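You operate a simulated robot arm through the tools that you are given. There is no shell and no other tool. Be economical: measure what you need, move in short steps, check, and stop when the job is done.

You are at the controls of a simulated two-armed robot. One attempt, no reset.

TASK
Put the orange shim on the green sample tray. Take the cap off the oil jar with the red cap and lay it down on the long edge of the car's deck. Screw the lid back on the white jar with the red lid. Put the blue block that says "A" from the end sill of the car's deck on the gate ledge of the car's deck. Fetch the red charge cup and set it on the shelf under the test bench. Open the drawer with the red handle. The order is free. Set down upright: blue block, red charge cup.

The check looks at the end state, three seconds after you hand in, the way a careful person would. Anything else that was tipped, shoved, dropped, spilled or broken makes it a failure. A push-on lid holds only when it is set on centred and level and pressed home; a screw cap is set on level and turned clockwise until tight.

THE ROBOT
Two 7-joint arms with fingered hands on one trunk, on a base that drives. Base frame: it is fixed to the floor where the robot stands at the start and does not move with it; the origin is under the middle of the robot, x ahead of it, y to its left, z up; the surface under the hand at the start is at about z = 820. Units: mm, degrees, N and s.
The left shoulder is at the start at [76, 152, 1072], the right one opposite. With the tool pointing down near the work surface each hand reaches from about 460 to 840 mm from the robot's upright axis, wherever it stands, measured 20 degrees to its own side. Places, roughly: blue block [1750, 2000, 750]; drawer with the red handle [-3500, 2800, 700]; gate ledge of the car's deck [2300, 700, 800]; green sample tray (23x15x3 cm) [500, 200, 800]; oil jar with the red cap (8x8x9 cm) [700, 700, 900]; orange shim [750, 0, 750]; red charge cup [-1500, 3500, 750]; shelf under the test bench [-3600, 3700, 300]; white jar with the red lid (8x8x9 cm) [600, 1000, 900]. Payload 3.8 kg a hand.
The TCP of each hand is the grasp point between the finger pads, 30 mm short of the fingertips. In the tool frame z runs along the fingers and y along their closing line. Largest opening 104 mm; the body of the gripper starts 35 mm behind the TCP. The gripper is a hand of 5 fingers: y runs from the thumb to the fingers, the wrist lies at [-15, -104, -178] in the tool frame, and closing takes about 1.5 s.
Orientation is that of the tool frame in the base frame, as [roll, pitch, yaw] about the fixed x, y, z axes, in that order (R = Rz(yaw) Ry(pitch) Rx(roll)). With the fingers straight down and the wrist toward the robot, the tool's x, y and z point along [0, 1, 0], [1, 0, 0] and [0, 0, -1] of the base frame.

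THE INTERFACE
- The arms move only by the tool drive_tool. It takes "left_targets", "right_targets" or both (then of equal length, played together; a hand with none holds still); each is a list of rows, each an object (a shift or turn left out is 0, a gripper value left out holds the last) with "dp": the shift along the tool's x, y, z in units of 40 mm (1.0 is 40 mm), a list of three; "rotation": the turn, a rotation vector about the tool's x, y, z in units of 5 degrees (1.0 is 5 degrees), a list of three; "claw": the opening, from 0 (shut) to 1 (fully open). In form: [{"dp": [tx, ty, tz], "rotation": [ax, ay, az], "claw": claw}, ...]. A call has 1 to 12 rows; each row shifts and turns the commanded pose from where the row before left it, along the tool's axes as they then stand. A call with a number of a shift or a turn outside -1 to 1 is refused whole. A row lasts 0.2 s, in which the tool goes at most 50 mm and 8.6 degrees; a call with a longer step from one row to the next is refused whole, and so is a gripper value outside its range. A pose out of reach is approached as far as the arm can. The call stops where the force on the tool passes 40 N (or 10 N more than at its start, if that is more) or the arm is blocked; 0.2 s more then pass. The fingers move at their own pace (about 72 mm/s each) and stop on an object; they squeeze with about 22 N. The grip force told is the motor's: it shows also when the fingers shut on nothing. Time passes only in rows, and 0.2 s behind the last, so rows that do not move let the fingers close. It gives the time, the measured TCP pose, the force on the tool (base axes), the opening and the grip force at its end, in the units of the frame above (readings bear some noise), with the torque about the TCP (base axes, N m) and any sound that the robot's microphone picked up, and new pictures: "pictures" is both (left out), scene, wrist or none (wrist: the cameras of the hands that moved).
- Cameras (640 x 400 px; columns grow to the right, rows downward): "scene" is now at [173.1, 56, 1231.2]; the picture's right is [0.54, -0.83, -0.13], its down [-0.50, -0.19, -0.85] and it looks along [0.68, 0.52, -0.52] (base axes); focal length 214 px, centre (320, 200). "left" rides on the left gripper at [-80, -78, -141] in its tool frame; the picture's right is [-0.78, -0.30, 0.56], its down [0.54, -0.78, 0.33] and it looks along [0.33, 0.56, 0.76] (tool axes); focal length 247 px, centre (320, 200). "right" rides on the right gripper at [80, -78, -141] in its tool frame; the picture's right is [-0.78, 0.30, -0.56], its down [-0.54, -0.78, 0.33] and it looks along [-0.33, 0.56, 0.76] (tool axes); focal length 247 px, centre (320, 200). There is no depth. A picture from a camera that has moved, and an enlarged one, comes with that camera's place and axes in the base frame and with its lens. The place of the scene camera against the robot may be out by one fixed shift of up to 18 mm in any direction.
- slide_trunk(by): slides the trunk up (or, below 0, down) by that many mm; the arms and the scene camera ride with it, the base frame stays. It gives what a move gives, with no picture.
- drive_base(legs): drives the robot by 1 to 6 legs, each [ahead, left, turn to the left] in mm, mm and degrees, along the robot's own axes; the way and the turn of a leg run together, so that a leg with both is an arc; at most 1500 mm and 180 degrees a leg. The arms and the cameras ride along, it lands a little off, and it stops where it bumps. It gives what a move gives, and a new picture of the scene camera.
- set_grasp(shape, hand): the hand has 5 fingers and takes this shape, open, in about a second: jaw (thumb against the fingers, like two jaws); tri (thumb and two fingers); tip (a fingertip pinch); poke (one finger out to press); point (the index stretched); flat (the hand flat); cup (the hand cupped); fist (a fist). The gripper value then closes the fingers along that shape, each until it touches; the sizes above hold for jaw. It gives what a move gives, with no picture.
- aim_head(pan, tilt): turns the head with the scene camera to pan (to the left, within 80 degrees either way) and tilt (down, from -29 to 69), counted from straight ahead of the robot. It gives what a move gives, and a new picture of the scene camera.
- close_up(camera, box): a new picture of the part [left, top, right, bottom] of that camera's present view, enlarged. No time passes.
- finish_job(): hands the job in; it is judged then, once.

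Work in short steps. Places have to be worked out from the pictures, the camera data and where the tool is seen: move nearer, look again, correct. Check each grasp and each placing, and mend what went wrong. You have 165 turns and 260 pictures in all, those below and enlarged ones among them. Open the grippers and draw the arms clear of the work before you hand the job in, unless the task says otherwise.

The tools are called after "Request:" as name(argument=value, ...) on one line, values as JSON. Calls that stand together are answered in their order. drive_tool: Moves the arms, as the interface text tells. Its arguments: {"type":"object","properties":{"left_targets":{"type":"array"},"right_targets":{"type":"array"},"pictures":{"type":"string","enum":["both","scene","wrist","none"]}},"required":[]} The other tools are called the same way: slide_trunk (by) slides the trunk up or down; set_grasp (shape, hand) gives the hand a shape; drive_base (legs) drives the base; aim_head (pan, tilt) turns the head that bears the scene camera; close_up (camera, box) takes an enlarged picture of a part of a camera's view; finish_job () hands the job in.

At the start:

```text
time: 0.0
left_eef_pos: [332.1, 449.8, 1180.0]
left_tool_rot: [180.0, 0.0, 90.0]
left_contact_force: [-0.2, 0.3, -0.6]
left_wrist_torque: [0.0, 0.01, 0.01]
left_gripper_width: 103.9
left_gripper_force: 0.0
left_shape: jaw
right_eef_pos: [600.2, 21.1, 1186.6]
right_tool_rot: [179.9, 0.0, 90.1]
right_contact_force: [0.1, -0.1, -0.6]
right_wrist_torque: [0.0, 0.03, -0.01]
right_gripper_width: 103.6
right_gripper_force: 0.0
right_shape: jaw
trunk travel left (down, up): [-159.0, 298.0]
robot x, y, heading: [-4.0, -2.2, 0.3]
head pan, tilt: [33.6, 20.2]
```

scene: 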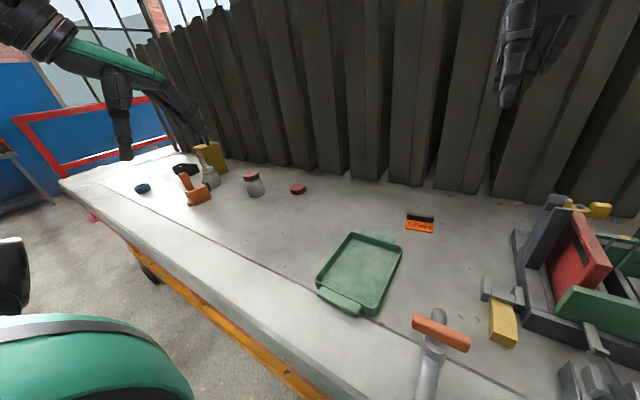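
right: 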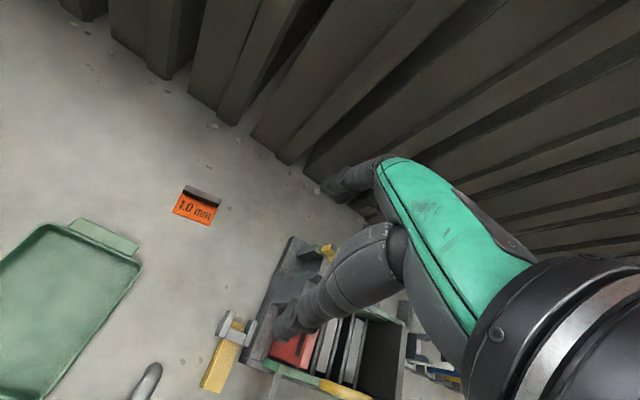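
left: 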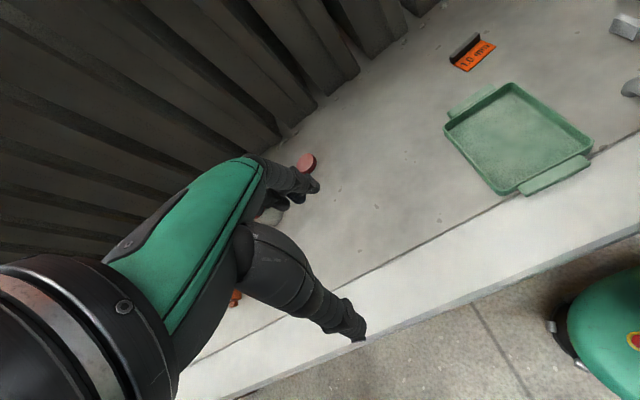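

I'll take a close look at the shim and the jars before moving.

Request:
close_up(camera="right", box=[140, 160, 260, 235])

Request:
close_up(camera="scene", box=[120, 130, 320, 255])

```text
5.33 times, centred on (200, 198) of right
camera zoom: at [522.1, 99.5, 1327.9], right [0.3, -0.78, 0.56], down [-0.78, -0.54, -0.33], along [0.56, -0.33, -0.76], focal length 1317 px, centre (960, 213)
```

zoom: 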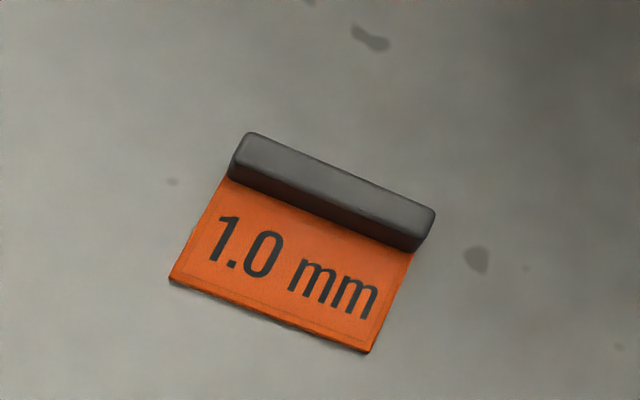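

```text
3.20 times, centred on (220, 192) of scene
camera zoom: at [173.1, 56.0, 1231.2], right [0.54, -0.83, -0.13], down [-0.5, -0.19, -0.85], along [0.68, 0.52, -0.52], focal length 686 px, centre (640, 224)
```

zoom: 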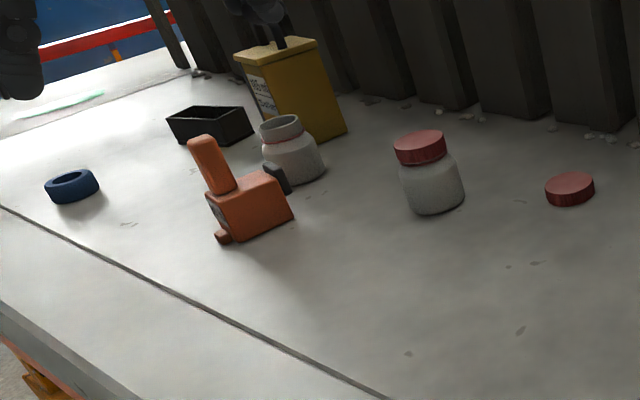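

The shim has a black bar grip at about (733,123), running mostly along y and turned about 13°. I move the right hand over it at z≈915.

Request:
drive_tool(right_targets=[{"dp": [0.283, 0.369, 0.742], "claw": 0.6}, {"dp": [0.283, 0.369, 0.742]}, {"dp": [0.283, 0.369, 0.742]}, {"dp": [0.283, 0.369, 0.742]}, {"dp": [0.283, 0.369, 0.742]}, {"dp": [0.283, 0.369, 0.742]}, {"dp": [0.283, 0.369, 0.742]}, {"dp": [0.283, 0.369, 0.742]}, {"dp": [0.283, 0.369, 0.742]}, {"rotation": [0, 0, -0.867]}, {"rotation": [0, 0, -0.867]}, {"rotation": [0, 0, -0.867]}])

```text
time: 2.6
left_eef_pos: [331.0, 450.0, 1179.1]
left_tool_rot: [-180.0, 0.0, 90.0]
left_contact_force: [-0.2, 1.0, -0.1]
left_wrist_torque: [-0.02, -0.01, -0.01]
left_gripper_width: 103.8
left_gripper_force: 0.1
left_shape: jaw
right_eef_pos: [722.0, 99.7, 938.2]
right_tool_rot: [180.0, -0.1, 103.1]
right_contact_force: [0.1, -0.6, -0.3]
right_wrist_torque: [0.01, 0.04, -0.01]
right_gripper_width: 62.5
right_gripper_force: 0.1
right_shape: jaw
right hand out of reach, approached as far as the arm can: row 8, 9
trunk travel left (down, up): [-159.0, 298.0]
robot x, y, heading: [2.1, 0.4, -0.1]
head pan, tilt: [33.6, 20.2]
camera scene: at [173.2, 55.8, 1231.2], right [0.54, -0.83, -0.13], down [-0.5, -0.19, -0.85], along [0.68, 0.52, -0.52], focal length 214 px, centre (320, 200)
camera right: at [628.1, 158.0, 1079.2], right [0.46, -0.69, 0.56], down [-0.64, -0.7, -0.33], along [0.62, -0.2, -0.76], focal length 247 px, centre (320, 200)
```

scene: 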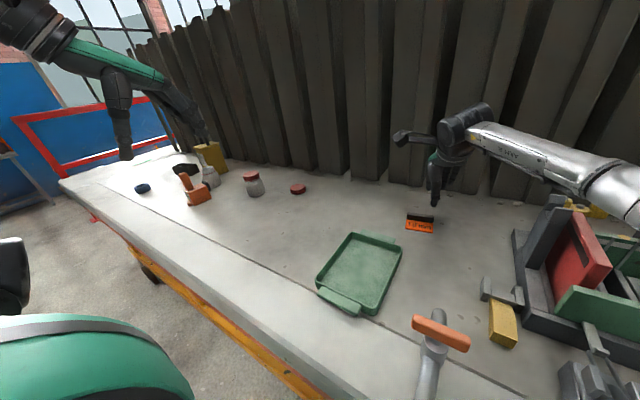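
right: 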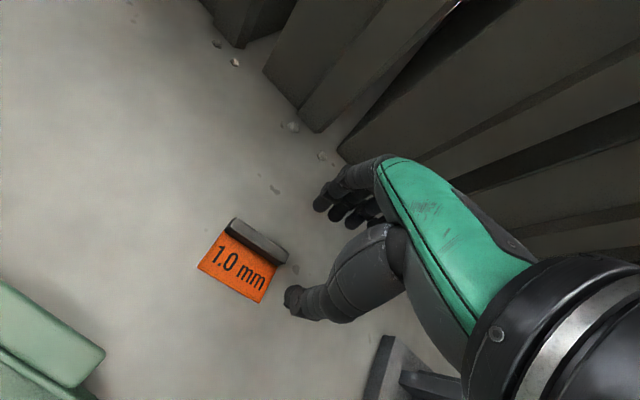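

The right hand is at its reach limit here. The shim and the tray both lie on the left hand's side, so I draw the right hand back and bring the left one over the shim.

Request:
drive_tool(right_targets=[{"dp": [0, 0, -0.9]}, {"dp": [-0.9, -0.3, -0.6], "claw": 1}, {"dp": [-0.9, -0.3, -0.6]}, {"dp": [-0.9, -0.3, -0.6]}, {"dp": [-0.9, -0.3, -0.6]}, {"dp": [-0.9, -0.3, -0.6]}, {"dp": [-0.9, -0.3, -0.3]}, {"dp": [-0.9, -0.3, 0]}, {"dp": [-0.9, -0.3, 0]}, {"dp": [-0.9, -0.3, 0]}, {"dp": [0, 0, 0]}, {"dp": [0, 0, 0]}], left_targets=[{"dp": [-0.682, 0.8375, 0.373], "claw": 0.6}, {"dp": [-0.682, 0.8375, 0.373]}, {"dp": [-0.682, 0.8375, 0.373]}, {"dp": [-0.682, 0.8375, 0.373]}, {"dp": [-0.682, 0.8375, 0.373]}, {"dp": [-0.682, 0.8375, 0.373]}, {"dp": [-0.682, 0.8375, 0.373]}, {"dp": [-0.682, 0.8375, 0.373]}, {"dp": [-0.682, 0.8375, 0.373]}, {"dp": [-0.682, 0.8375, 0.373]}, {"dp": [-0.682, 0.8375, 0.373]}, {"dp": [-0.682, 0.8375, 0.373]}], pictures="none")

Request:
drive_tool(left_targets=[{"rotation": [0, 0, -0.867], "dp": [0, 0, 0.4]}, {"rotation": [0, 0, -0.867], "dp": [0, 0, 0.4]}, {"rotation": [0, 0, -0.867], "dp": [0, 0, 0.4]}, {"dp": [0, 0, 0.4]}, {"dp": [0, 0, 0]}])

```text
time: 5.2
left_eef_pos: [695.3, 152.5, 1013.9]
left_tool_rot: [179.8, 0.1, 90.1]
left_contact_force: [0.2, -0.1, 0.7]
left_wrist_torque: [-0.02, 0.0, -0.02]
left_gripper_width: 62.7
left_gripper_force: 0.0
left_shape: jaw
left hand out of reach, approached as far as the arm can: row 11, 12
right_eef_pos: [685.3, -240.4, 1106.9]
right_tool_rot: [-180.0, 0.0, 103.0]
right_contact_force: [-0.3, 0.1, -0.3]
right_wrist_torque: [0.02, -0.05, 0.04]
right_gripper_width: 103.7
right_gripper_force: 0.1
right_shape: jaw
trunk travel left (down, up): [-159.0, 298.0]
robot x, y, heading: [-0.1, -2.6, 0.1]
head pan, tilt: [33.6, 20.2]
```

```text
time: 6.4
left_eef_pos: [687.9, 161.8, 948.4]
left_tool_rot: [-179.9, 0.0, 103.0]
left_contact_force: [0.6, -0.1, 0.8]
left_wrist_torque: [-0.01, 0.04, -0.01]
left_gripper_width: 62.6
left_gripper_force: 0.0
left_shape: jaw
left hand out of reach, approached as far as the arm can: row 2, 3
right_eef_pos: [688.5, -241.5, 1107.4]
right_tool_rot: [179.9, 0.0, 103.0]
right_contact_force: [-0.4, -0.8, 0.2]
right_wrist_torque: [-0.01, 0.01, 0.01]
right_gripper_width: 103.8
right_gripper_force: 0.0
right_shape: jaw
trunk travel left (down, up): [-159.0, 298.0]
robot x, y, heading: [-0.9, 1.4, 0.3]
head pan, tilt: [33.6, 20.2]
camera scene: at [173.2, 55.7, 1231.3], right [0.54, -0.83, -0.13], down [-0.5, -0.19, -0.85], along [0.68, 0.52, -0.52], focal length 214 px, centre (320, 200)
camera left: at [629.2, 66.0, 1088.4], right [-0.11, -0.82, -0.56], down [-0.88, 0.35, -0.33], along [0.47, 0.45, -0.76], focal length 247 px, centre (320, 200)
```

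scene: 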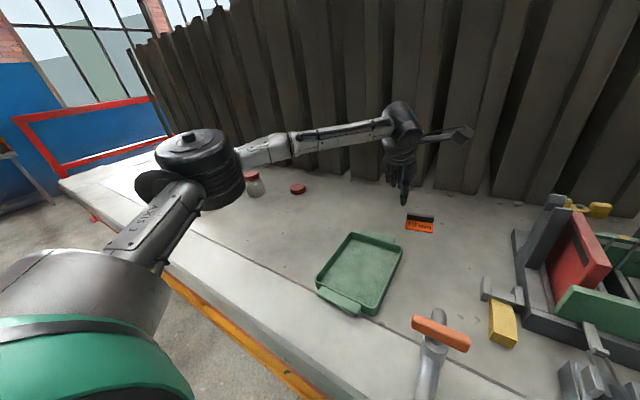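
left: 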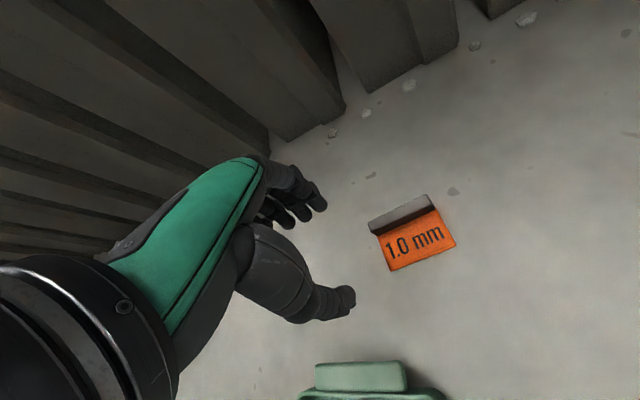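

The limit messages don't match the stated range, so the speed may be the cause. I try small steps toward the target.

Request:
drive_tool(left_targets=[{"dp": [-0.2, 0.146, 0]}, {"dp": [-0.2, 0.146, 0]}, {"dp": [-0.2, 0.146, 0]}, {"dp": [-0.2, 0.146, 0]}, {"dp": [-0.2, 0.146, 0]}, {"dp": [-0.2, 0.146, 0]}], pictures="none")

```text
time: 7.8
left_eef_pos: [693.2, 157.7, 947.4]
left_tool_rot: [179.9, 0.0, 102.8]
left_contact_force: [-1.0, 1.0, 0.2]
left_wrist_torque: [0.02, 0.01, -0.02]
left_gripper_width: 62.9
left_gripper_force: 0.1
left_shape: jaw
left hand out of reach, approached as far as the arm can: row 2, 3, 4, 5, 6
right_eef_pos: [688.4, -241.0, 1106.5]
right_tool_rot: [-180.0, 0.0, 103.0]
right_contact_force: [0.1, -0.1, 0.4]
right_wrist_torque: [0.0, -0.01, -0.01]
right_gripper_width: 103.5
right_gripper_force: 0.0
right_shape: jaw
trunk travel left (down, up): [-159.0, 298.0]
robot x, y, heading: [0.5, -2.4, -0.1]
head pan, tilt: [33.6, 20.2]
```

The limit is real at this yaw. Turning the base 30° left puts the shim in the right hand's best zone with the right yaw, so I retract the left hand first.

Request:
drive_tool(left_targets=[{"dp": [0.3, -0.7, -0.8], "claw": 1}, {"dp": [0.3, -0.7, -0.8]}, {"dp": [0.3, -0.7, -0.8]}, {"dp": [0.3, -0.7, -0.8]}, {"dp": [0.3, -0.7, -0.8]}], right_targets=[{"dp": [0, -0.5, -0.5]}, {"dp": [0, -0.5, -0.5]}, {"dp": [0, -0.5, -0.5]}, {"dp": [0, -0.5, 0]}, {"dp": [0, -0.5, 0]}], pictures="none")

Request:
drive_base(legs=[[0, 0, 30]])

```text
time: 9.0
left_eef_pos: [541.9, 186.1, 1109.7]
left_tool_rot: [-179.9, 0.1, 102.9]
left_contact_force: [-0.1, 0.1, 0.1]
left_wrist_torque: [0.01, -0.02, -0.01]
left_gripper_width: 103.8
left_gripper_force: 0.0
left_shape: jaw
right_eef_pos: [589.4, -263.7, 1166.5]
right_tool_rot: [179.8, 0.0, 102.9]
right_contact_force: [0.0, 0.4, 1.2]
right_wrist_torque: [-0.01, -0.03, -0.05]
right_gripper_width: 103.7
right_gripper_force: 0.1
right_shape: jaw
trunk travel left (down, up): [-159.0, 298.0]
robot x, y, heading: [1.0, 0.7, 0.1]
head pan, tilt: [33.6, 20.2]
```

```text
time: 10.9
left_eef_pos: [374.8, 434.0, 1107.4]
left_tool_rot: [180.0, 0.1, 133.4]
left_contact_force: [-0.8, -0.3, 0.9]
left_wrist_torque: [-0.02, 0.01, 0.04]
left_gripper_width: 103.8
left_gripper_force: 0.1
left_shape: jaw
right_eef_pos: [644.5, 73.0, 1165.1]
right_tool_rot: [-179.9, 0.0, 133.3]
right_contact_force: [-0.3, -0.1, -0.1]
right_wrist_torque: [-0.02, 0.03, 0.02]
right_gripper_width: 103.8
right_gripper_force: 0.0
right_shape: jaw
trunk travel left (down, up): [-159.0, 298.0]
robot x, y, heading: [0.0, 1.6, 30.1]
head pan, tilt: [33.6, 20.2]
camera scene: at [122.2, 140.7, 1231.2], right [0.89, -0.45, -0.13], down [-0.33, -0.42, -0.85], along [0.33, 0.79, -0.52], focal length 214 px, centre (320, 200)
```

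scene: 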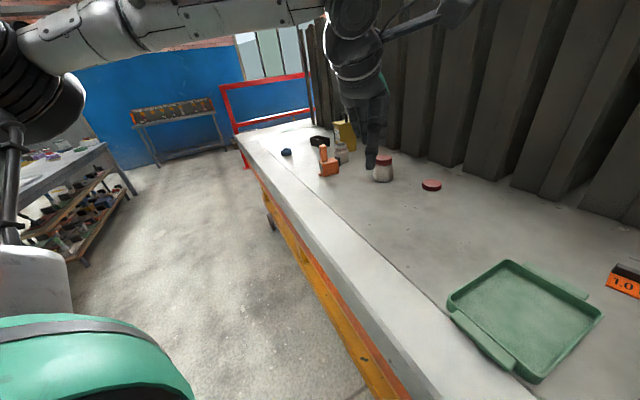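

The reach should be good now. The right hand goes over the bar at z≈925 and turns to yaw 103.

Request:
drive_tool(right_targets=[{"dp": [-0.1, 0.413, 1], "claw": 0.6}, {"dp": [-0.1, 0.413, 1]}, {"dp": [-0.1, 0.413, 1]}, {"dp": [-0.1, 0.413, 1]}, {"dp": [-0.1, 0.413, 1]}, {"dp": [-0.1, 0.413, 1]}, {"rotation": [0, 0, 1]}, {"rotation": [0, 0, 1]}, {"rotation": [0, 0, 1]}, {"rotation": [0, 0, 1]}, {"rotation": [0, 0, 1]}, {"rotation": [0, 0, 1]}], pictures="wrist")

```text
time: 13.5
left_eef_pos: [375.1, 433.7, 1108.1]
left_tool_rot: [180.0, 0.0, 133.3]
left_contact_force: [0.0, 0.0, -0.7]
left_wrist_torque: [0.0, 0.01, -0.01]
left_gripper_width: 103.6
left_gripper_force: 0.0
left_shape: jaw
right_eef_pos: [732.9, 122.1, 924.8]
right_tool_rot: [180.0, 0.0, 103.3]
right_contact_force: [-0.2, 0.4, 0.2]
right_wrist_torque: [0.05, -0.03, 0.0]
right_gripper_width: 62.6
right_gripper_force: 0.0
right_shape: jaw
trunk travel left (down, up): [-159.0, 298.0]
robot x, y, heading: [1.9, -0.3, 30.1]
head pan, tilt: [33.6, 20.2]
camera right: at [638.2, 181.2, 1066.9], right [0.47, -0.69, 0.56], down [-0.63, -0.7, -0.33], along [0.62, -0.2, -0.76], focal length 247 px, centre (320, 200)
```

right: 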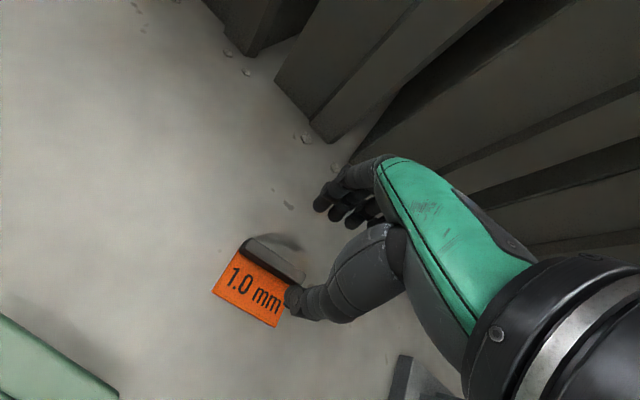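

The bar is centred under the grip at about (735,121). I descend to z≈855.

Request:
drive_tool(right_targets=[{"dp": [0, 0.06, 0.5]}, {"dp": [0, 0, 0.5]}, {"dp": [0, 0, 0.4]}, {"dp": [0, 0, 0.35]}], pictures="wrist")

```text
time: 14.5
left_eef_pos: [374.7, 435.5, 1107.1]
left_tool_rot: [-179.9, 0.0, 133.3]
left_contact_force: [-0.2, 0.3, 0.5]
left_wrist_torque: [-0.01, 0.0, 0.0]
left_gripper_width: 103.8
left_gripper_force: 0.1
left_shape: jaw
right_eef_pos: [736.1, 124.5, 854.6]
right_tool_rot: [-180.0, -0.1, 103.3]
right_contact_force: [0.1, -0.5, -0.5]
right_wrist_torque: [0.02, 0.03, 0.01]
right_gripper_width: 62.6
right_gripper_force: 0.2
right_shape: jaw
trunk travel left (down, up): [-159.0, 298.0]
robot x, y, heading: [0.2, -2.9, 30.4]
head pan, tilt: [33.6, 20.2]
camera right: at [641.5, 182.4, 996.2], right [0.47, -0.69, 0.56], down [-0.63, -0.7, -0.33], along [0.62, -0.2, -0.76], focal length 247 px, centre (320, 200)
```

right: 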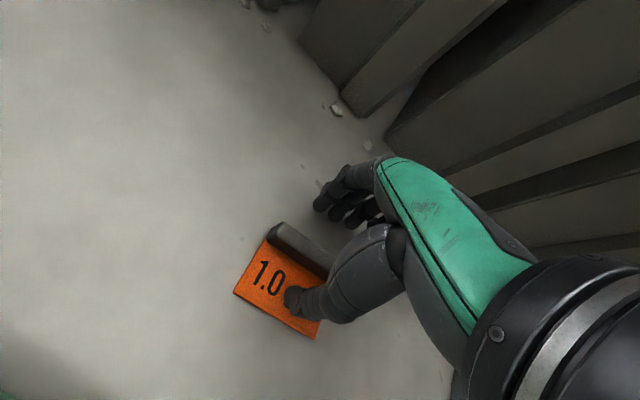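

The thumb is over the plate and the fingers are beyond the bar. I close the hand.

Request:
drive_tool(right_targets=[{"claw": 0}, {}, {}, {}, {}, {}, {}], pictures="wrist")

```text
time: 16.1
left_eef_pos: [374.7, 434.6, 1108.0]
left_tool_rot: [180.0, 0.0, 133.3]
left_contact_force: [1.0, 0.0, 0.5]
left_wrist_torque: [-0.01, 0.01, -0.02]
left_gripper_width: 103.6
left_gripper_force: 0.0
left_shape: jaw
right_eef_pos: [736.2, 123.8, 854.5]
right_tool_rot: [-179.9, 0.0, 103.2]
right_contact_force: [-0.2, 0.2, -0.1]
right_wrist_torque: [0.01, 0.01, -0.03]
right_gripper_width: 13.7
right_gripper_force: 21.8
right_shape: jaw
trunk travel left (down, up): [-159.0, 298.0]
robot x, y, heading: [3.1, -2.6, 30.5]
head pan, tilt: [33.6, 20.2]
camera right: at [641.2, 182.5, 996.3], right [0.47, -0.69, 0.56], down [-0.63, -0.7, -0.33], along [0.62, -0.2, -0.76], focal length 247 px, centre (320, 200)
```

right: 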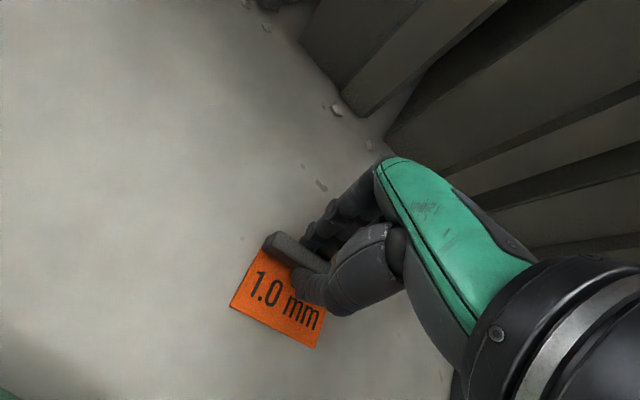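

Gripped at 13.7 mm, the bar's width. I lift it and carry it over the tray centre at about (479,203).

Request:
drive_tool(right_targets=[{"dp": [0, 0, -0.6]}, {"dp": [0, 0, -0.8]}, {"dp": [0, 0, -0.8]}, {"dp": [0.417, -0.67, 0]}, {"dp": [0.417, -0.67, 0]}, {"dp": [0.417, -0.67, 0]}, {"dp": [0.417, -0.67, 0]}, {"dp": [0.417, -0.67, 0]}, {"dp": [0.417, -0.67, 0]}, {"dp": [0.417, -0.67, 0]}, {"dp": [0.417, -0.67, 0]}, {}])

```text
time: 18.7
left_eef_pos: [375.2, 435.5, 1108.7]
left_tool_rot: [-180.0, 0.1, 133.2]
left_contact_force: [0.4, 1.3, -1.3]
left_wrist_torque: [0.01, 0.0, -0.02]
left_gripper_width: 103.7
left_gripper_force: 0.0
left_shape: jaw
right_eef_pos: [497.6, 202.6, 943.2]
right_tool_rot: [-179.9, 0.0, 103.3]
right_contact_force: [0.4, 0.1, -0.5]
right_wrist_torque: [0.03, 0.0, 0.0]
right_gripper_width: 13.1
right_gripper_force: 21.9
right_shape: jaw
trunk travel left (down, up): [-159.0, 298.0]
robot x, y, heading: [-3.0, -4.1, 30.2]
head pan, tilt: [33.6, 20.2]
camera scene: at [122.6, 140.4, 1231.2], right [0.89, -0.45, -0.13], down [-0.33, -0.41, -0.85], along [0.33, 0.79, -0.52], focal length 214 px, centre (320, 200)
camera right: at [402.8, 260.3, 1085.8], right [0.47, -0.69, 0.56], down [-0.63, -0.7, -0.33], along [0.62, -0.2, -0.76], focal length 247 px, centre (320, 200)
```

scene: 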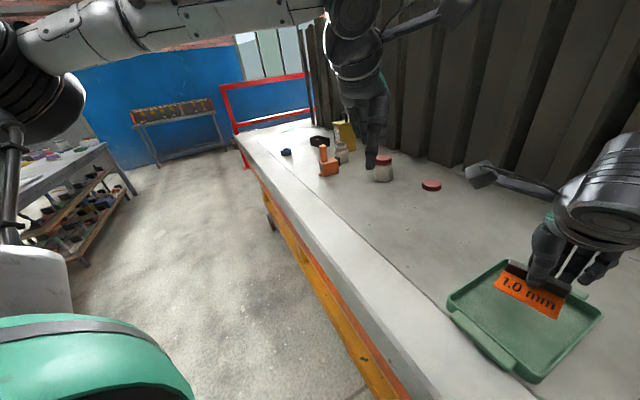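
right: 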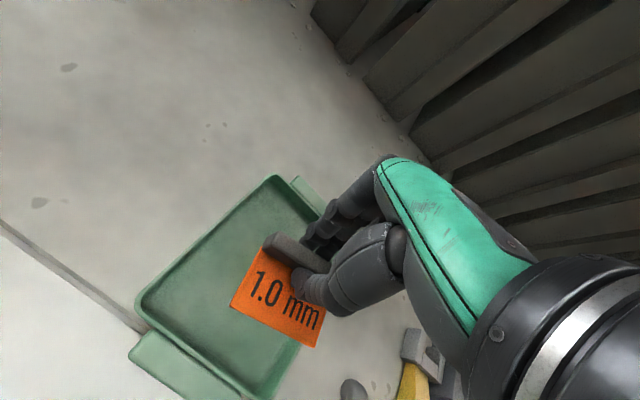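

The shim is well over the tray. I descend to just above the tray floor.

Request:
drive_tool(right_targets=[{"dp": [0, 0.2, 0.6]}, {"dp": [0, 0, 0.6]}, {"dp": [0, 0, 0.4]}, {"dp": [0, 0, 0.3]}, {"dp": [0, 0, 0.15]}], pictures="wrist")

```text
time: 19.9
left_eef_pos: [374.5, 434.5, 1107.8]
left_tool_rot: [180.0, 0.0, 133.3]
left_contact_force: [0.7, -0.8, 0.3]
left_wrist_torque: [0.0, 0.0, -0.01]
left_gripper_width: 103.7
left_gripper_force: 0.0
left_shape: jaw
right_eef_pos: [505.2, 205.2, 862.7]
right_tool_rot: [-179.9, 0.0, 103.5]
right_contact_force: [-0.5, 0.3, -0.1]
right_wrist_torque: [-0.05, 0.01, 0.0]
right_gripper_width: 13.1
right_gripper_force: 22.1
right_shape: jaw
trunk travel left (down, up): [-159.0, 298.0]
robot x, y, heading: [-2.7, 1.0, 30.2]
head pan, tilt: [33.6, 20.2]
camera right: at [410.1, 263.5, 1003.4], right [0.47, -0.69, 0.56], down [-0.63, -0.7, -0.33], along [0.62, -0.2, -0.76], focal length 247 px, centre (320, 200)
```

right: 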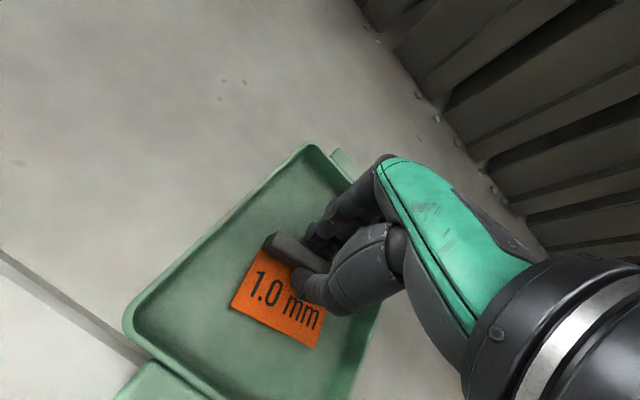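

No contact yet, so I go down another 4 mm and read the force.

Request:
drive_tool(right_targets=[{"dp": [0, 0, 0.05]}, {"dp": [0, 0, 0.05]}], pictures="none")

```text
time: 20.5
left_eef_pos: [374.5, 433.9, 1109.0]
left_tool_rot: [179.9, 0.0, 133.2]
left_contact_force: [0.7, -0.5, -0.2]
left_wrist_torque: [-0.01, 0.02, 0.02]
left_gripper_width: 103.7
left_gripper_force: 0.0
left_shape: jaw
right_eef_pos: [505.3, 204.8, 859.5]
right_tool_rot: [179.9, 0.0, 103.3]
right_contact_force: [0.4, 0.2, 5.6]
right_wrist_torque: [-0.01, 0.17, 0.01]
right_gripper_width: 13.4
right_gripper_force: 21.4
right_shape: jaw
trunk travel left (down, up): [-159.0, 298.0]
robot x, y, heading: [-0.2, 0.1, 30.0]
head pan, tilt: [33.6, 20.2]
```

Contact at 5.6 N means it's on the tray floor. I open the hand and lift straight up.

Request:
drive_tool(right_targets=[{"claw": 0.4}, {}, {}, {"dp": [0, 0, -0.5]}, {"dp": [0, 0, -0.8]}, {"dp": [0, 0, -1]}, {"dp": [0, 0, -1]}, {"dp": [0, 0, -1]}, {"dp": [0, 0, -1]}])

```text
time: 22.5
left_eef_pos: [373.2, 435.8, 1108.5]
left_tool_rot: [180.0, 0.1, 133.3]
left_contact_force: [-0.2, 0.2, -0.6]
left_wrist_torque: [-0.02, 0.0, 0.01]
left_gripper_width: 103.6
left_gripper_force: 0.2
left_shape: jaw
right_eef_pos: [503.2, 205.5, 1072.7]
right_tool_rot: [-179.8, 0.1, 103.3]
right_contact_force: [-0.4, -0.2, -0.1]
right_wrist_torque: [-0.03, 0.01, -0.04]
right_gripper_width: 41.6
right_gripper_force: 0.2
right_shape: jaw
trunk travel left (down, up): [-159.0, 298.0]
robot x, y, heading: [-1.1, -1.8, 30.3]
head pan, tilt: [33.6, 20.2]
camera scene: at [121.5, 140.8, 1231.4], right [0.89, -0.45, -0.13], down [-0.33, -0.42, -0.85], along [0.33, 0.79, -0.52], focal length 214 px, centre (320, 200)
camera right: at [408.1, 264.3, 1214.4], right [0.47, -0.69, 0.56], down [-0.63, -0.7, -0.33], along [0.62, -0.2, -0.76], focal length 247 px, centre (320, 200)
```

scene: 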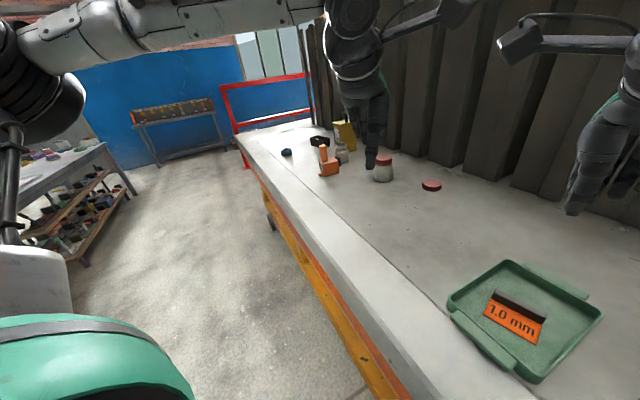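
right: 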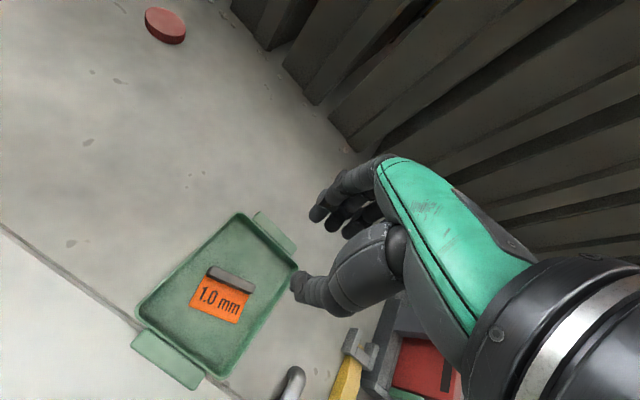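

The shim lies on the tray. Next are the jars: the capped oil jar is at about (667,753), the loose red lid at about (742,586) and the open white jar at about (646,1037). I drive left along the bench at heading 0, backing off a little for clearance.

Request:
drive_base(legs=[[0, 0, -30], [-60, 0, 0], [0, 850, 0]])

Request:
aim_head(pan=0, tilt=48)

```text
time: 29.0
left_eef_pos: [480.3, 1029.7, 1107.8]
left_tool_rot: [-179.9, -0.1, 103.1]
left_contact_force: [0.1, 0.0, 0.7]
left_wrist_torque: [0.02, 0.01, 0.01]
left_gripper_width: 103.7
left_gripper_force: 0.0
left_shape: jaw
right_eef_pos: [476.4, 768.5, 1072.1]
right_tool_rot: [-179.8, 0.0, 73.2]
right_contact_force: [-0.1, -0.1, -1.2]
right_wrist_torque: [-0.01, 0.02, 0.01]
right_gripper_width: 41.5
right_gripper_force: 0.0
right_shape: jaw
trunk travel left (down, up): [-159.0, 298.0]
robot x, y, heading: [-63.9, 843.7, 0.4]
head pan, tilt: [33.6, 20.2]
camera scene: at [110.7, 899.6, 1231.2], right [0.54, -0.83, -0.13], down [-0.5, -0.19, -0.85], along [0.68, 0.52, -0.52], focal length 214 px, centre (320, 200)
```

scene: 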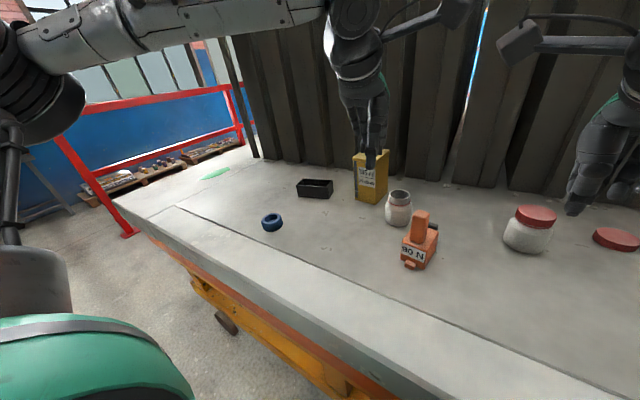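

```text
time: 30.0
left_eef_pos: [481.2, 1029.9, 1107.3]
left_tool_rot: [-180.0, 0.0, 103.1]
left_contact_force: [-0.8, -0.3, 0.0]
left_wrist_torque: [0.02, 0.04, -0.03]
left_gripper_width: 103.9
left_gripper_force: 0.1
left_shape: jaw
right_eef_pos: [476.3, 768.4, 1071.0]
right_tool_rot: [-179.9, 0.1, 73.3]
right_contact_force: [0.4, -0.2, -1.1]
right_wrist_torque: [0.02, 0.02, -0.01]
right_gripper_width: 41.4
right_gripper_force: 0.1
right_shape: jaw
trunk travel left (down, up): [-159.0, 298.0]
robot x, y, heading: [-62.8, 841.8, 0.4]
head pan, tilt: [0.0, 48.0]
camera scene: at [102.3, 848.0, 1189.6], right [0.0, -1.0, 0.0], down [-0.88, 0.0, -0.48], along [0.48, 0.0, -0.88], focal length 214 px, centre (320, 200)
```

scene: 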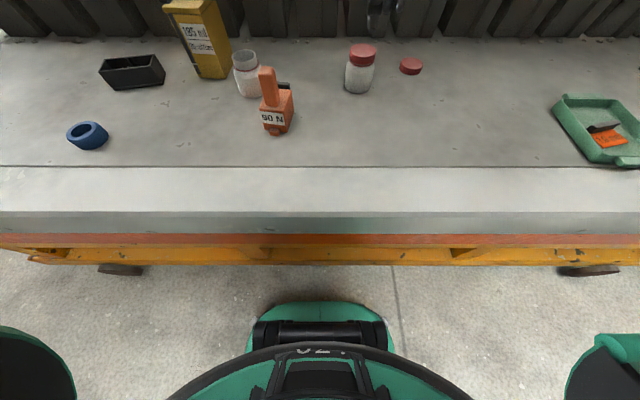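

A clear view. The lid is at about (746,586) with a 61 mm diameter, the oil jar at about (671,744), the white jar at about (640,1035) and the orange gauge in front of that jar. The bench edge is at x≈278 with base clearance, so I move 65 mm ahead to bring the lid into the right hand's reach.

Request:
drive_base(legs=[[68, 10, 0]])

```text
time: 31.0
left_eef_pos: [546.8, 1040.8, 1108.7]
left_tool_rot: [-180.0, 0.1, 103.0]
left_contact_force: [0.5, -0.1, 0.6]
left_wrist_torque: [-0.03, 0.04, 0.02]
left_gripper_width: 103.4
left_gripper_force: 0.0
left_shape: jaw
right_eef_pos: [542.5, 777.3, 1072.6]
right_tool_rot: [-180.0, 0.1, 73.2]
right_contact_force: [0.9, 0.0, -0.1]
right_wrist_torque: [0.01, 0.0, -0.01]
right_gripper_width: 41.3
right_gripper_force: 0.1
right_shape: jaw
trunk travel left (down, up): [-159.0, 298.0]
robot x, y, heading: [2.8, 853.5, 0.1]
head pan, tilt: [0.0, 48.0]
camera scene: at [168.9, 858.3, 1189.8], right [0.0, -1.0, 0.0], down [-0.88, 0.0, -0.48], along [0.48, 0.0, -0.88], focal length 214 px, centre (320, 200)
```

scene: 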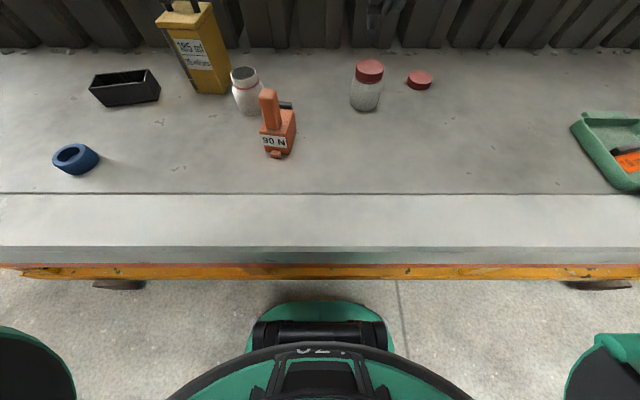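

The lid is at about (743,584). I move the right hand above it with the jaws fully open.

Request:
drive_tool(right_targets=[{"dp": [-0.3525, 0.687, 0], "claw": 1}, {"dp": [-0.3525, 0.687, 0]}, {"dp": [-0.3525, 0.687, 0]}, {"dp": [-0.3525, 0.687, 0]}, {"dp": [-0.3525, 0.687, 0]}, {"dp": [-0.3525, 0.687, 0]}, {"dp": [-0.3525, 0.687, 0.2]}, {"dp": [-0.3525, 0.687, 0.2]}, {"dp": [-0.3525, 0.687, 0.2]}, {"dp": [0, 0, 0.9]}, {"dp": [0, 0, 0.9]}, {"dp": [0, 0, 0.9]}], pictures="wrist")

```text
time: 33.6
left_eef_pos: [548.2, 1040.8, 1107.7]
left_tool_rot: [179.9, 0.0, 103.0]
left_contact_force: [0.8, -0.2, 0.1]
left_wrist_torque: [-0.01, 0.0, -0.01]
left_gripper_width: 103.8
left_gripper_force: 0.1
left_shape: jaw
right_eef_pos: [744.7, 584.5, 938.7]
right_tool_rot: [-179.8, 0.0, 73.2]
right_contact_force: [-0.2, 0.5, 0.0]
right_wrist_torque: [0.02, -0.05, -0.02]
right_gripper_width: 103.8
right_gripper_force: 0.1
right_shape: jaw
trunk travel left (down, up): [-159.0, 298.0]
robot x, y, heading: [3.6, 854.6, -0.0]
head pan, tilt: [0.0, 48.0]
camera right: at [692.5, 682.4, 1080.4], right [0.06, -0.83, 0.56], down [-0.9, -0.29, -0.33], along [0.43, -0.48, -0.76], focal length 247 px, centre (320, 200)
```

right: 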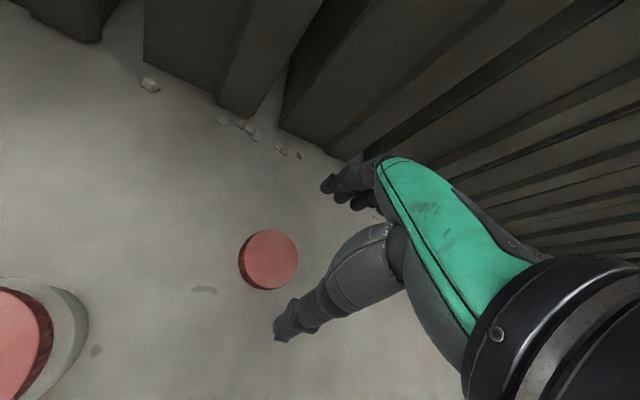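

The lid is centred at about (746,585), so I descend to z≈856, fingertips about 6 mm above the bench, and close.

Request:
drive_tool(right_targets=[{"dp": [0, 0, 0.7]}, {"dp": [0, 0, 0.7]}, {"dp": [0, 0, 0.4]}, {"dp": [0, 0, 0.265]}, {"claw": 0}, {}, {}, {}, {}, {}, {}], pictures="wrist")

```text
time: 36.0
left_eef_pos: [548.3, 1041.2, 1108.3]
left_tool_rot: [180.0, 0.0, 103.1]
left_contact_force: [0.5, -0.1, -0.9]
left_wrist_torque: [0.0, 0.02, 0.01]
left_gripper_width: 103.5
left_gripper_force: 0.1
left_shape: jaw
right_eef_pos: [742.6, 584.2, 857.5]
right_tool_rot: [180.0, 0.0, 73.2]
right_contact_force: [1.1, -0.8, 0.0]
right_wrist_torque: [-0.01, -0.04, 0.02]
right_gripper_width: 53.9
right_gripper_force: 22.1
right_shape: jaw
trunk travel left (down, up): [-159.0, 298.0]
robot x, y, heading: [0.1, 853.0, -0.2]
head pan, tilt: [0.0, 48.0]
camera right: at [691.6, 681.9, 999.0], right [0.06, -0.83, 0.56], down [-0.9, -0.29, -0.33], along [0.43, -0.48, -0.76], focal length 247 px, centre (320, 200)
```

right: 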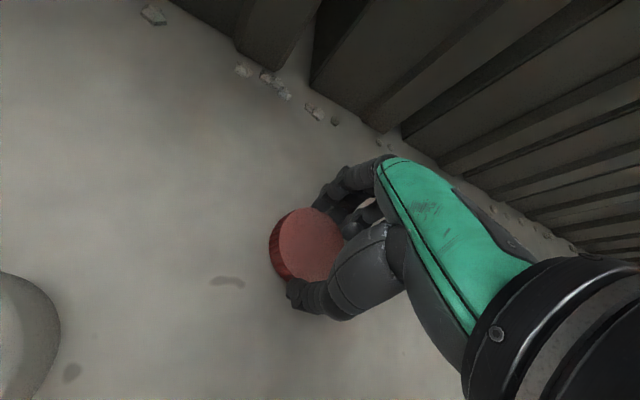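

Gripped. I lift the lid to about 1020 and drive 345 mm left, so the right hand can reach the white jar comfortably.

Request:
drive_tool(right_targets=[{"dp": [0, 0, -0.6]}, {"dp": [0, 0, -1]}, {"dp": [0, 0, -1]}, {"dp": [0, 0, -1]}, {"dp": [0, -0.5, -0.6]}, {"dp": [0, -1, 0]}, {"dp": [0, -1, 0]}], left_targets=[{"dp": [0, -0.5, -0.5]}, {"dp": [0, -0.5, -0.5]}, {"dp": [0, -0.5, -0.5]}, {"dp": [0, 0, 0]}, {"dp": [0, 0, 0]}, {"dp": [0, 0, 0]}, {"dp": [0, 0, 0]}], pictures="none")

Request:
drive_base(legs=[[0, 345, 0]])

```text
time: 37.6
left_eef_pos: [487.9, 1029.1, 1170.0]
left_tool_rot: [-179.9, 0.0, 103.1]
left_contact_force: [-0.1, -0.6, 0.6]
left_wrist_torque: [0.03, 0.01, 0.01]
left_gripper_width: 103.5
left_gripper_force: 0.0
left_shape: jaw
right_eef_pos: [648.4, 614.7, 1025.6]
right_tool_rot: [179.9, -0.1, 73.3]
right_contact_force: [0.0, 0.2, 0.5]
right_wrist_torque: [0.02, 0.0, -0.02]
right_gripper_width: 53.9
right_gripper_force: 22.3
right_shape: jaw
trunk travel left (down, up): [-159.0, 298.0]
robot x, y, heading: [4.2, 850.4, 0.1]
head pan, tilt: [0.0, 48.0]
```

```text
time: 39.9
left_eef_pos: [486.6, 1376.0, 1169.7]
left_tool_rot: [-180.0, -0.1, 103.1]
left_contact_force: [0.0, 0.2, 0.1]
left_wrist_torque: [-0.01, 0.01, 0.0]
left_gripper_width: 103.7
left_gripper_force: 0.1
left_shape: jaw
right_eef_pos: [648.2, 962.0, 1026.0]
right_tool_rot: [-179.9, 0.1, 73.2]
right_contact_force: [-0.3, 0.3, 0.5]
right_wrist_torque: [0.01, 0.01, 0.0]
right_gripper_width: 53.8
right_gripper_force: 21.8
right_shape: jaw
trunk travel left (down, up): [-159.0, 298.0]
robot x, y, heading: [2.1, 1200.2, -0.1]
head pan, tilt: [0.0, 48.0]
camera scene: at [168.1, 1207.3, 1189.6], right [0.0, -1.0, 0.0], down [-0.88, 0.0, -0.48], along [0.48, 0.0, -0.88], focal length 214 px, centre (320, 200)
```

scene: 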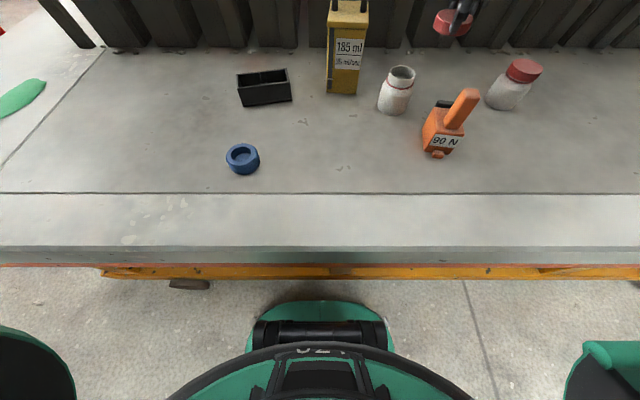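

I take an enlarged view of the jar mouth and the held lid.

Request:
close_up(camera="scene", box=[350, 0, 510, 100])

Request:
close_up(camera="right", box=[0, 0, 640, 400])

```text
4.00 times, centred on (430, 50) of scene
camera zoom: at [168.1, 1207.3, 1189.6], right [0.0, -1.0, 0.0], down [-0.88, 0.0, -0.48], along [0.48, 0.0, -0.88], focal length 858 px, centre (-120, 800)
```

zoom: 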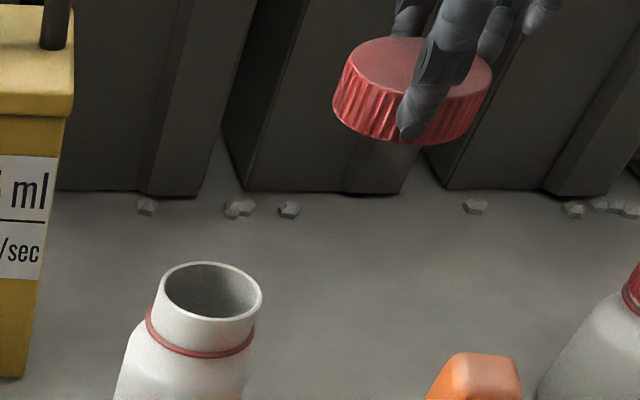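

```text
1.00 times, centred on (320, 200) of right (not enlarged: the box is as wide or as high as the picture)
camera zoom: at [595.9, 1060.6, 1167.6], right [0.06, -0.83, 0.56], down [-0.9, -0.29, -0.33], along [0.43, -0.48, -0.76], focal length 247 px, centre (320, 200)
```

zoom: 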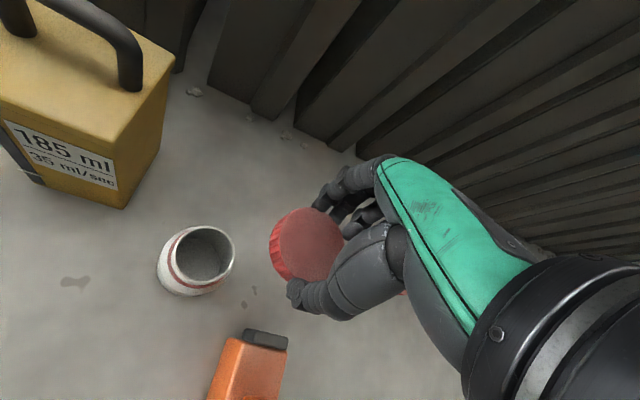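

The jar mouth is at about (647,1021,905) and the lid centre sits close to the TCP. I pre-turn the hand counter-clockwise for more screwing travel and hover over the mouth.

Request:
drive_tool(right_targets=[{"dp": [0.46, -0.14, 0]}, {"dp": [0.46, -0.14, 0]}, {"dp": [0.46, -0.14, 0.5]}, {"rotation": [0, 0, -1]}, {"rotation": [0, 0, -1]}, {"rotation": [0, 0, -1]}, {"rotation": [0, 0, -1]}, {"rotation": [0, 0, -1]}, {"rotation": [0, 0, -1]}, {"rotation": [0, 0, -1]}, {"rotation": [0, 0, -1]}, {"rotation": [0, 0, -1]}], pictures="none")

Request:
close_up(camera="scene", box=[320, 20, 480, 120])

Request:
close_up(camera="right", box=[0, 0, 640, 400])

```text
time: 42.5
left_eef_pos: [487.0, 1376.2, 1168.5]
left_tool_rot: [-180.0, -0.1, 103.1]
left_contact_force: [0.7, 0.1, -0.6]
left_wrist_torque: [0.02, -0.01, -0.01]
left_gripper_width: 103.9
left_gripper_force: 0.0
left_shape: jaw
right_eef_pos: [648.0, 1021.0, 1006.0]
right_tool_rot: [-180.0, -0.1, 118.3]
right_contact_force: [0.1, 0.2, -0.3]
right_wrist_torque: [0.01, 0.0, 0.01]
right_gripper_width: 53.6
right_gripper_force: 21.5
right_shape: jaw
trunk travel left (down, up): [-159.0, 298.0]
robot x, y, heading: [4.2, 1203.3, 0.3]
head pan, tilt: [0.0, 48.0]
```

```text
4.00 times, centred on (400, 70) of scene
camera zoom: at [168.2, 1207.1, 1189.5], right [0.0, -1.0, 0.0], down [-0.88, 0.0, -0.48], along [0.48, 0.0, -0.88], focal length 858 px, centre (0, 720)
```

zoom: 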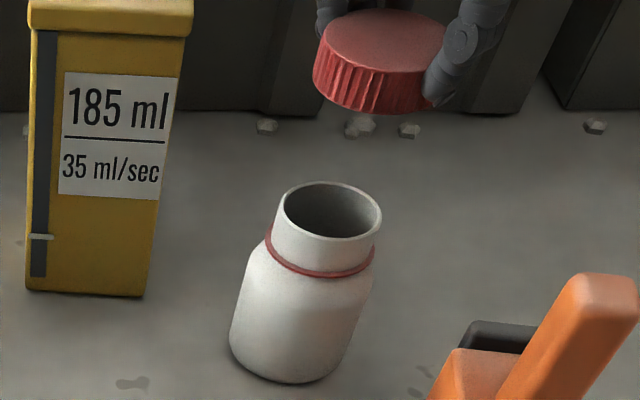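

```text
1.00 times, centred on (320, 200) of right (not enlarged: the box is as wide or as high as the picture)
camera zoom: at [540.9, 1053.1, 1147.6], right [0.63, -0.54, 0.56], down [-0.43, -0.84, -0.33], along [0.65, -0.03, -0.76], focal length 247 px, centre (320, 200)
```

zoom: 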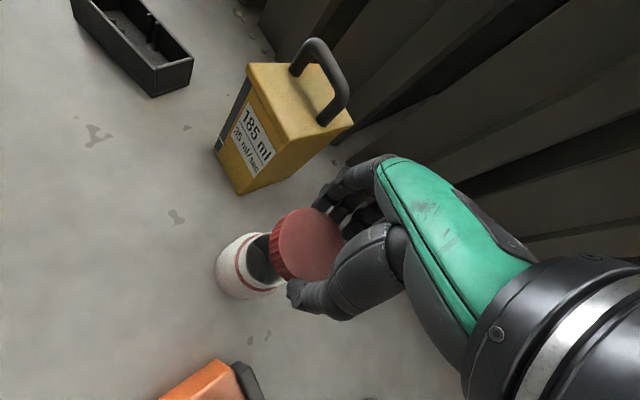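

The lid is aligned over the mouth within about 2 mm. I descend to just above the rim and look.

Request:
drive_tool(right_targets=[{"dp": [-0.025, -0.01, 0.5]}, {"dp": [0, 0, 0.5]}, {"dp": [0, 0, 0.35]}, {}], pictures="none")

Request:
close_up(camera="scene", box=[340, 30, 440, 92])

```text
time: 43.5
left_eef_pos: [487.3, 1377.5, 1168.9]
left_tool_rot: [180.0, 0.0, 103.1]
left_contact_force: [0.2, -0.1, 0.2]
left_wrist_torque: [0.05, 0.02, 0.0]
left_gripper_width: 103.4
left_gripper_force: 0.0
left_shape: jaw
right_eef_pos: [647.4, 1019.2, 954.2]
right_tool_rot: [-180.0, 0.0, 118.2]
right_contact_force: [0.0, 0.3, -1.2]
right_wrist_torque: [-0.04, -0.01, 0.03]
right_gripper_width: 53.8
right_gripper_force: 21.8
right_shape: jaw
trunk travel left (down, up): [-159.0, 298.0]
robot x, y, heading: [4.6, 1201.8, 0.1]
head pan, tilt: [0.0, 48.0]
```

```text
6.40 times, centred on (390, 61) of scene
camera zoom: at [168.0, 1207.2, 1189.6], right [0.0, -1.0, 0.0], down [-0.88, 0.0, -0.48], along [0.48, 0.0, -0.88], focal length 1373 px, centre (-128, 1090)
```

zoom: 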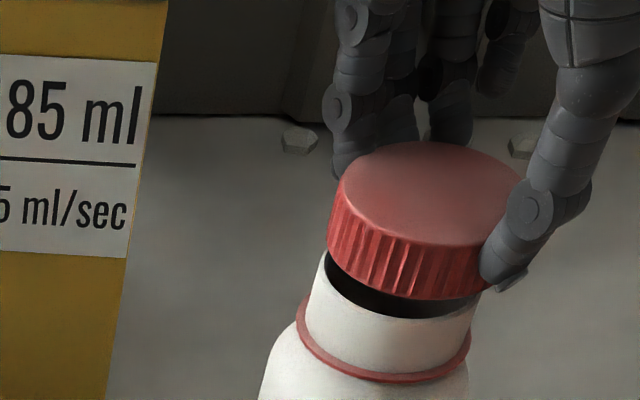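

The lid lines up with the neck. I lower it slowly to contact.

Request:
drive_tool(right_targets=[{"dp": [0, 0, 0.1]}, {"dp": [0, 0, 0.1]}, {"dp": [0, 0, 0.08]}, {"dp": [0, 0, 0.05]}], pictures="none")

Request:
close_up(camera="scene", box=[340, 30, 440, 92])

```text
time: 44.5
left_eef_pos: [486.0, 1377.7, 1170.9]
left_tool_rot: [180.0, 0.0, 103.2]
left_contact_force: [0.4, 0.5, 0.3]
left_wrist_torque: [0.02, 0.01, -0.01]
left_gripper_width: 103.6
left_gripper_force: 0.1
left_shape: jaw
right_eef_pos: [647.4, 1019.7, 940.9]
right_tool_rot: [179.9, 0.0, 118.2]
right_contact_force: [1.9, 0.3, 6.1]
right_wrist_torque: [0.16, -0.12, -0.03]
right_gripper_width: 53.5
right_gripper_force: 21.7
right_shape: jaw
trunk travel left (down, up): [-159.0, 298.0]
robot x, y, heading: [1.2, 1202.5, 0.1]
head pan, tilt: [0.0, 48.0]
```

```text
6.40 times, centred on (390, 61) of scene
camera zoom: at [167.6, 1207.4, 1189.8], right [0.0, -1.0, 0.0], down [-0.88, 0.0, -0.48], along [0.48, 0.0, -0.88], focal length 1373 px, centre (-128, 1090)
```

zoom: 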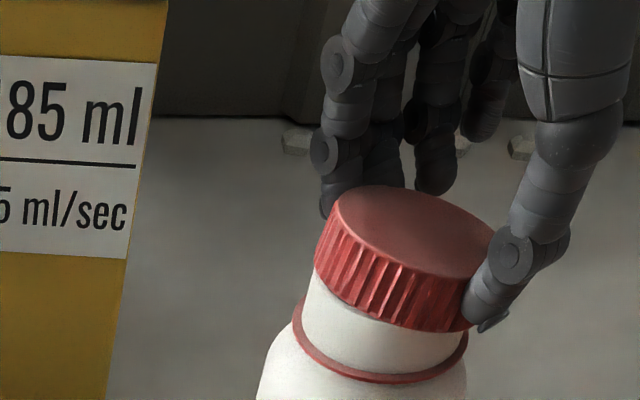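

Contact at 6 N and it sits level. I screw clockwise 60° with light downward pressure.

Request:
drive_tool(right_targets=[{"rotation": [0, 0, 1], "dp": [0, 0, 0.02]}, {"rotation": [0, 0, 1], "dp": [0, 0, 0.01]}, {"rotation": [0, 0, 1]}, {"rotation": [0, 0, 1]}, {"rotation": [0, 0, 1], "dp": [0, 0, 0.01]}, {"rotation": [0, 0, 1]}, {"rotation": [0, 0, 1]}, {"rotation": [0, 0, 1]}, {"rotation": [0, 0, 1], "dp": [0, 0, 0.01]}, {"rotation": [0, 0, 1]}, {"rotation": [0, 0, 1]}, {"rotation": [0, 0, 1]}], pictures="none")

Request:
close_up(camera="scene", box=[340, 30, 440, 92])

```text
time: 47.1
left_eef_pos: [486.5, 1377.4, 1168.1]
left_tool_rot: [179.9, 0.1, 103.1]
left_contact_force: [0.5, -0.6, 0.5]
left_wrist_torque: [0.0, 0.01, 0.02]
left_gripper_width: 103.7
left_gripper_force: 0.0
left_shape: jaw
right_eef_pos: [647.9, 1019.2, 937.5]
right_tool_rot: [180.0, 0.0, 58.0]
right_contact_force: [-0.2, 0.2, -0.2]
right_wrist_torque: [-0.01, 0.02, 0.01]
right_gripper_width: 53.4
right_gripper_force: 22.1
right_shape: jaw
trunk travel left (down, up): [-159.0, 298.0]
robot x, y, heading: [4.0, 1199.1, 0.2]
head pan, tilt: [0.0, 48.0]
```

```text
6.40 times, centred on (390, 61) of scene
camera zoom: at [168.2, 1207.5, 1189.5], right [0.0, -1.0, 0.0], down [-0.88, 0.0, -0.48], along [0.48, 0.0, -0.88], focal length 1373 px, centre (-128, 1090)
```

zoom: 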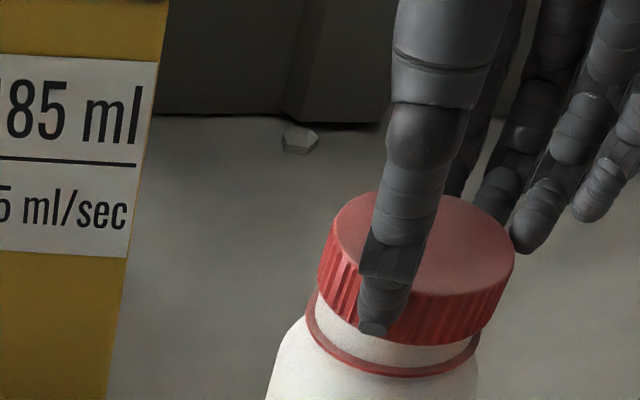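

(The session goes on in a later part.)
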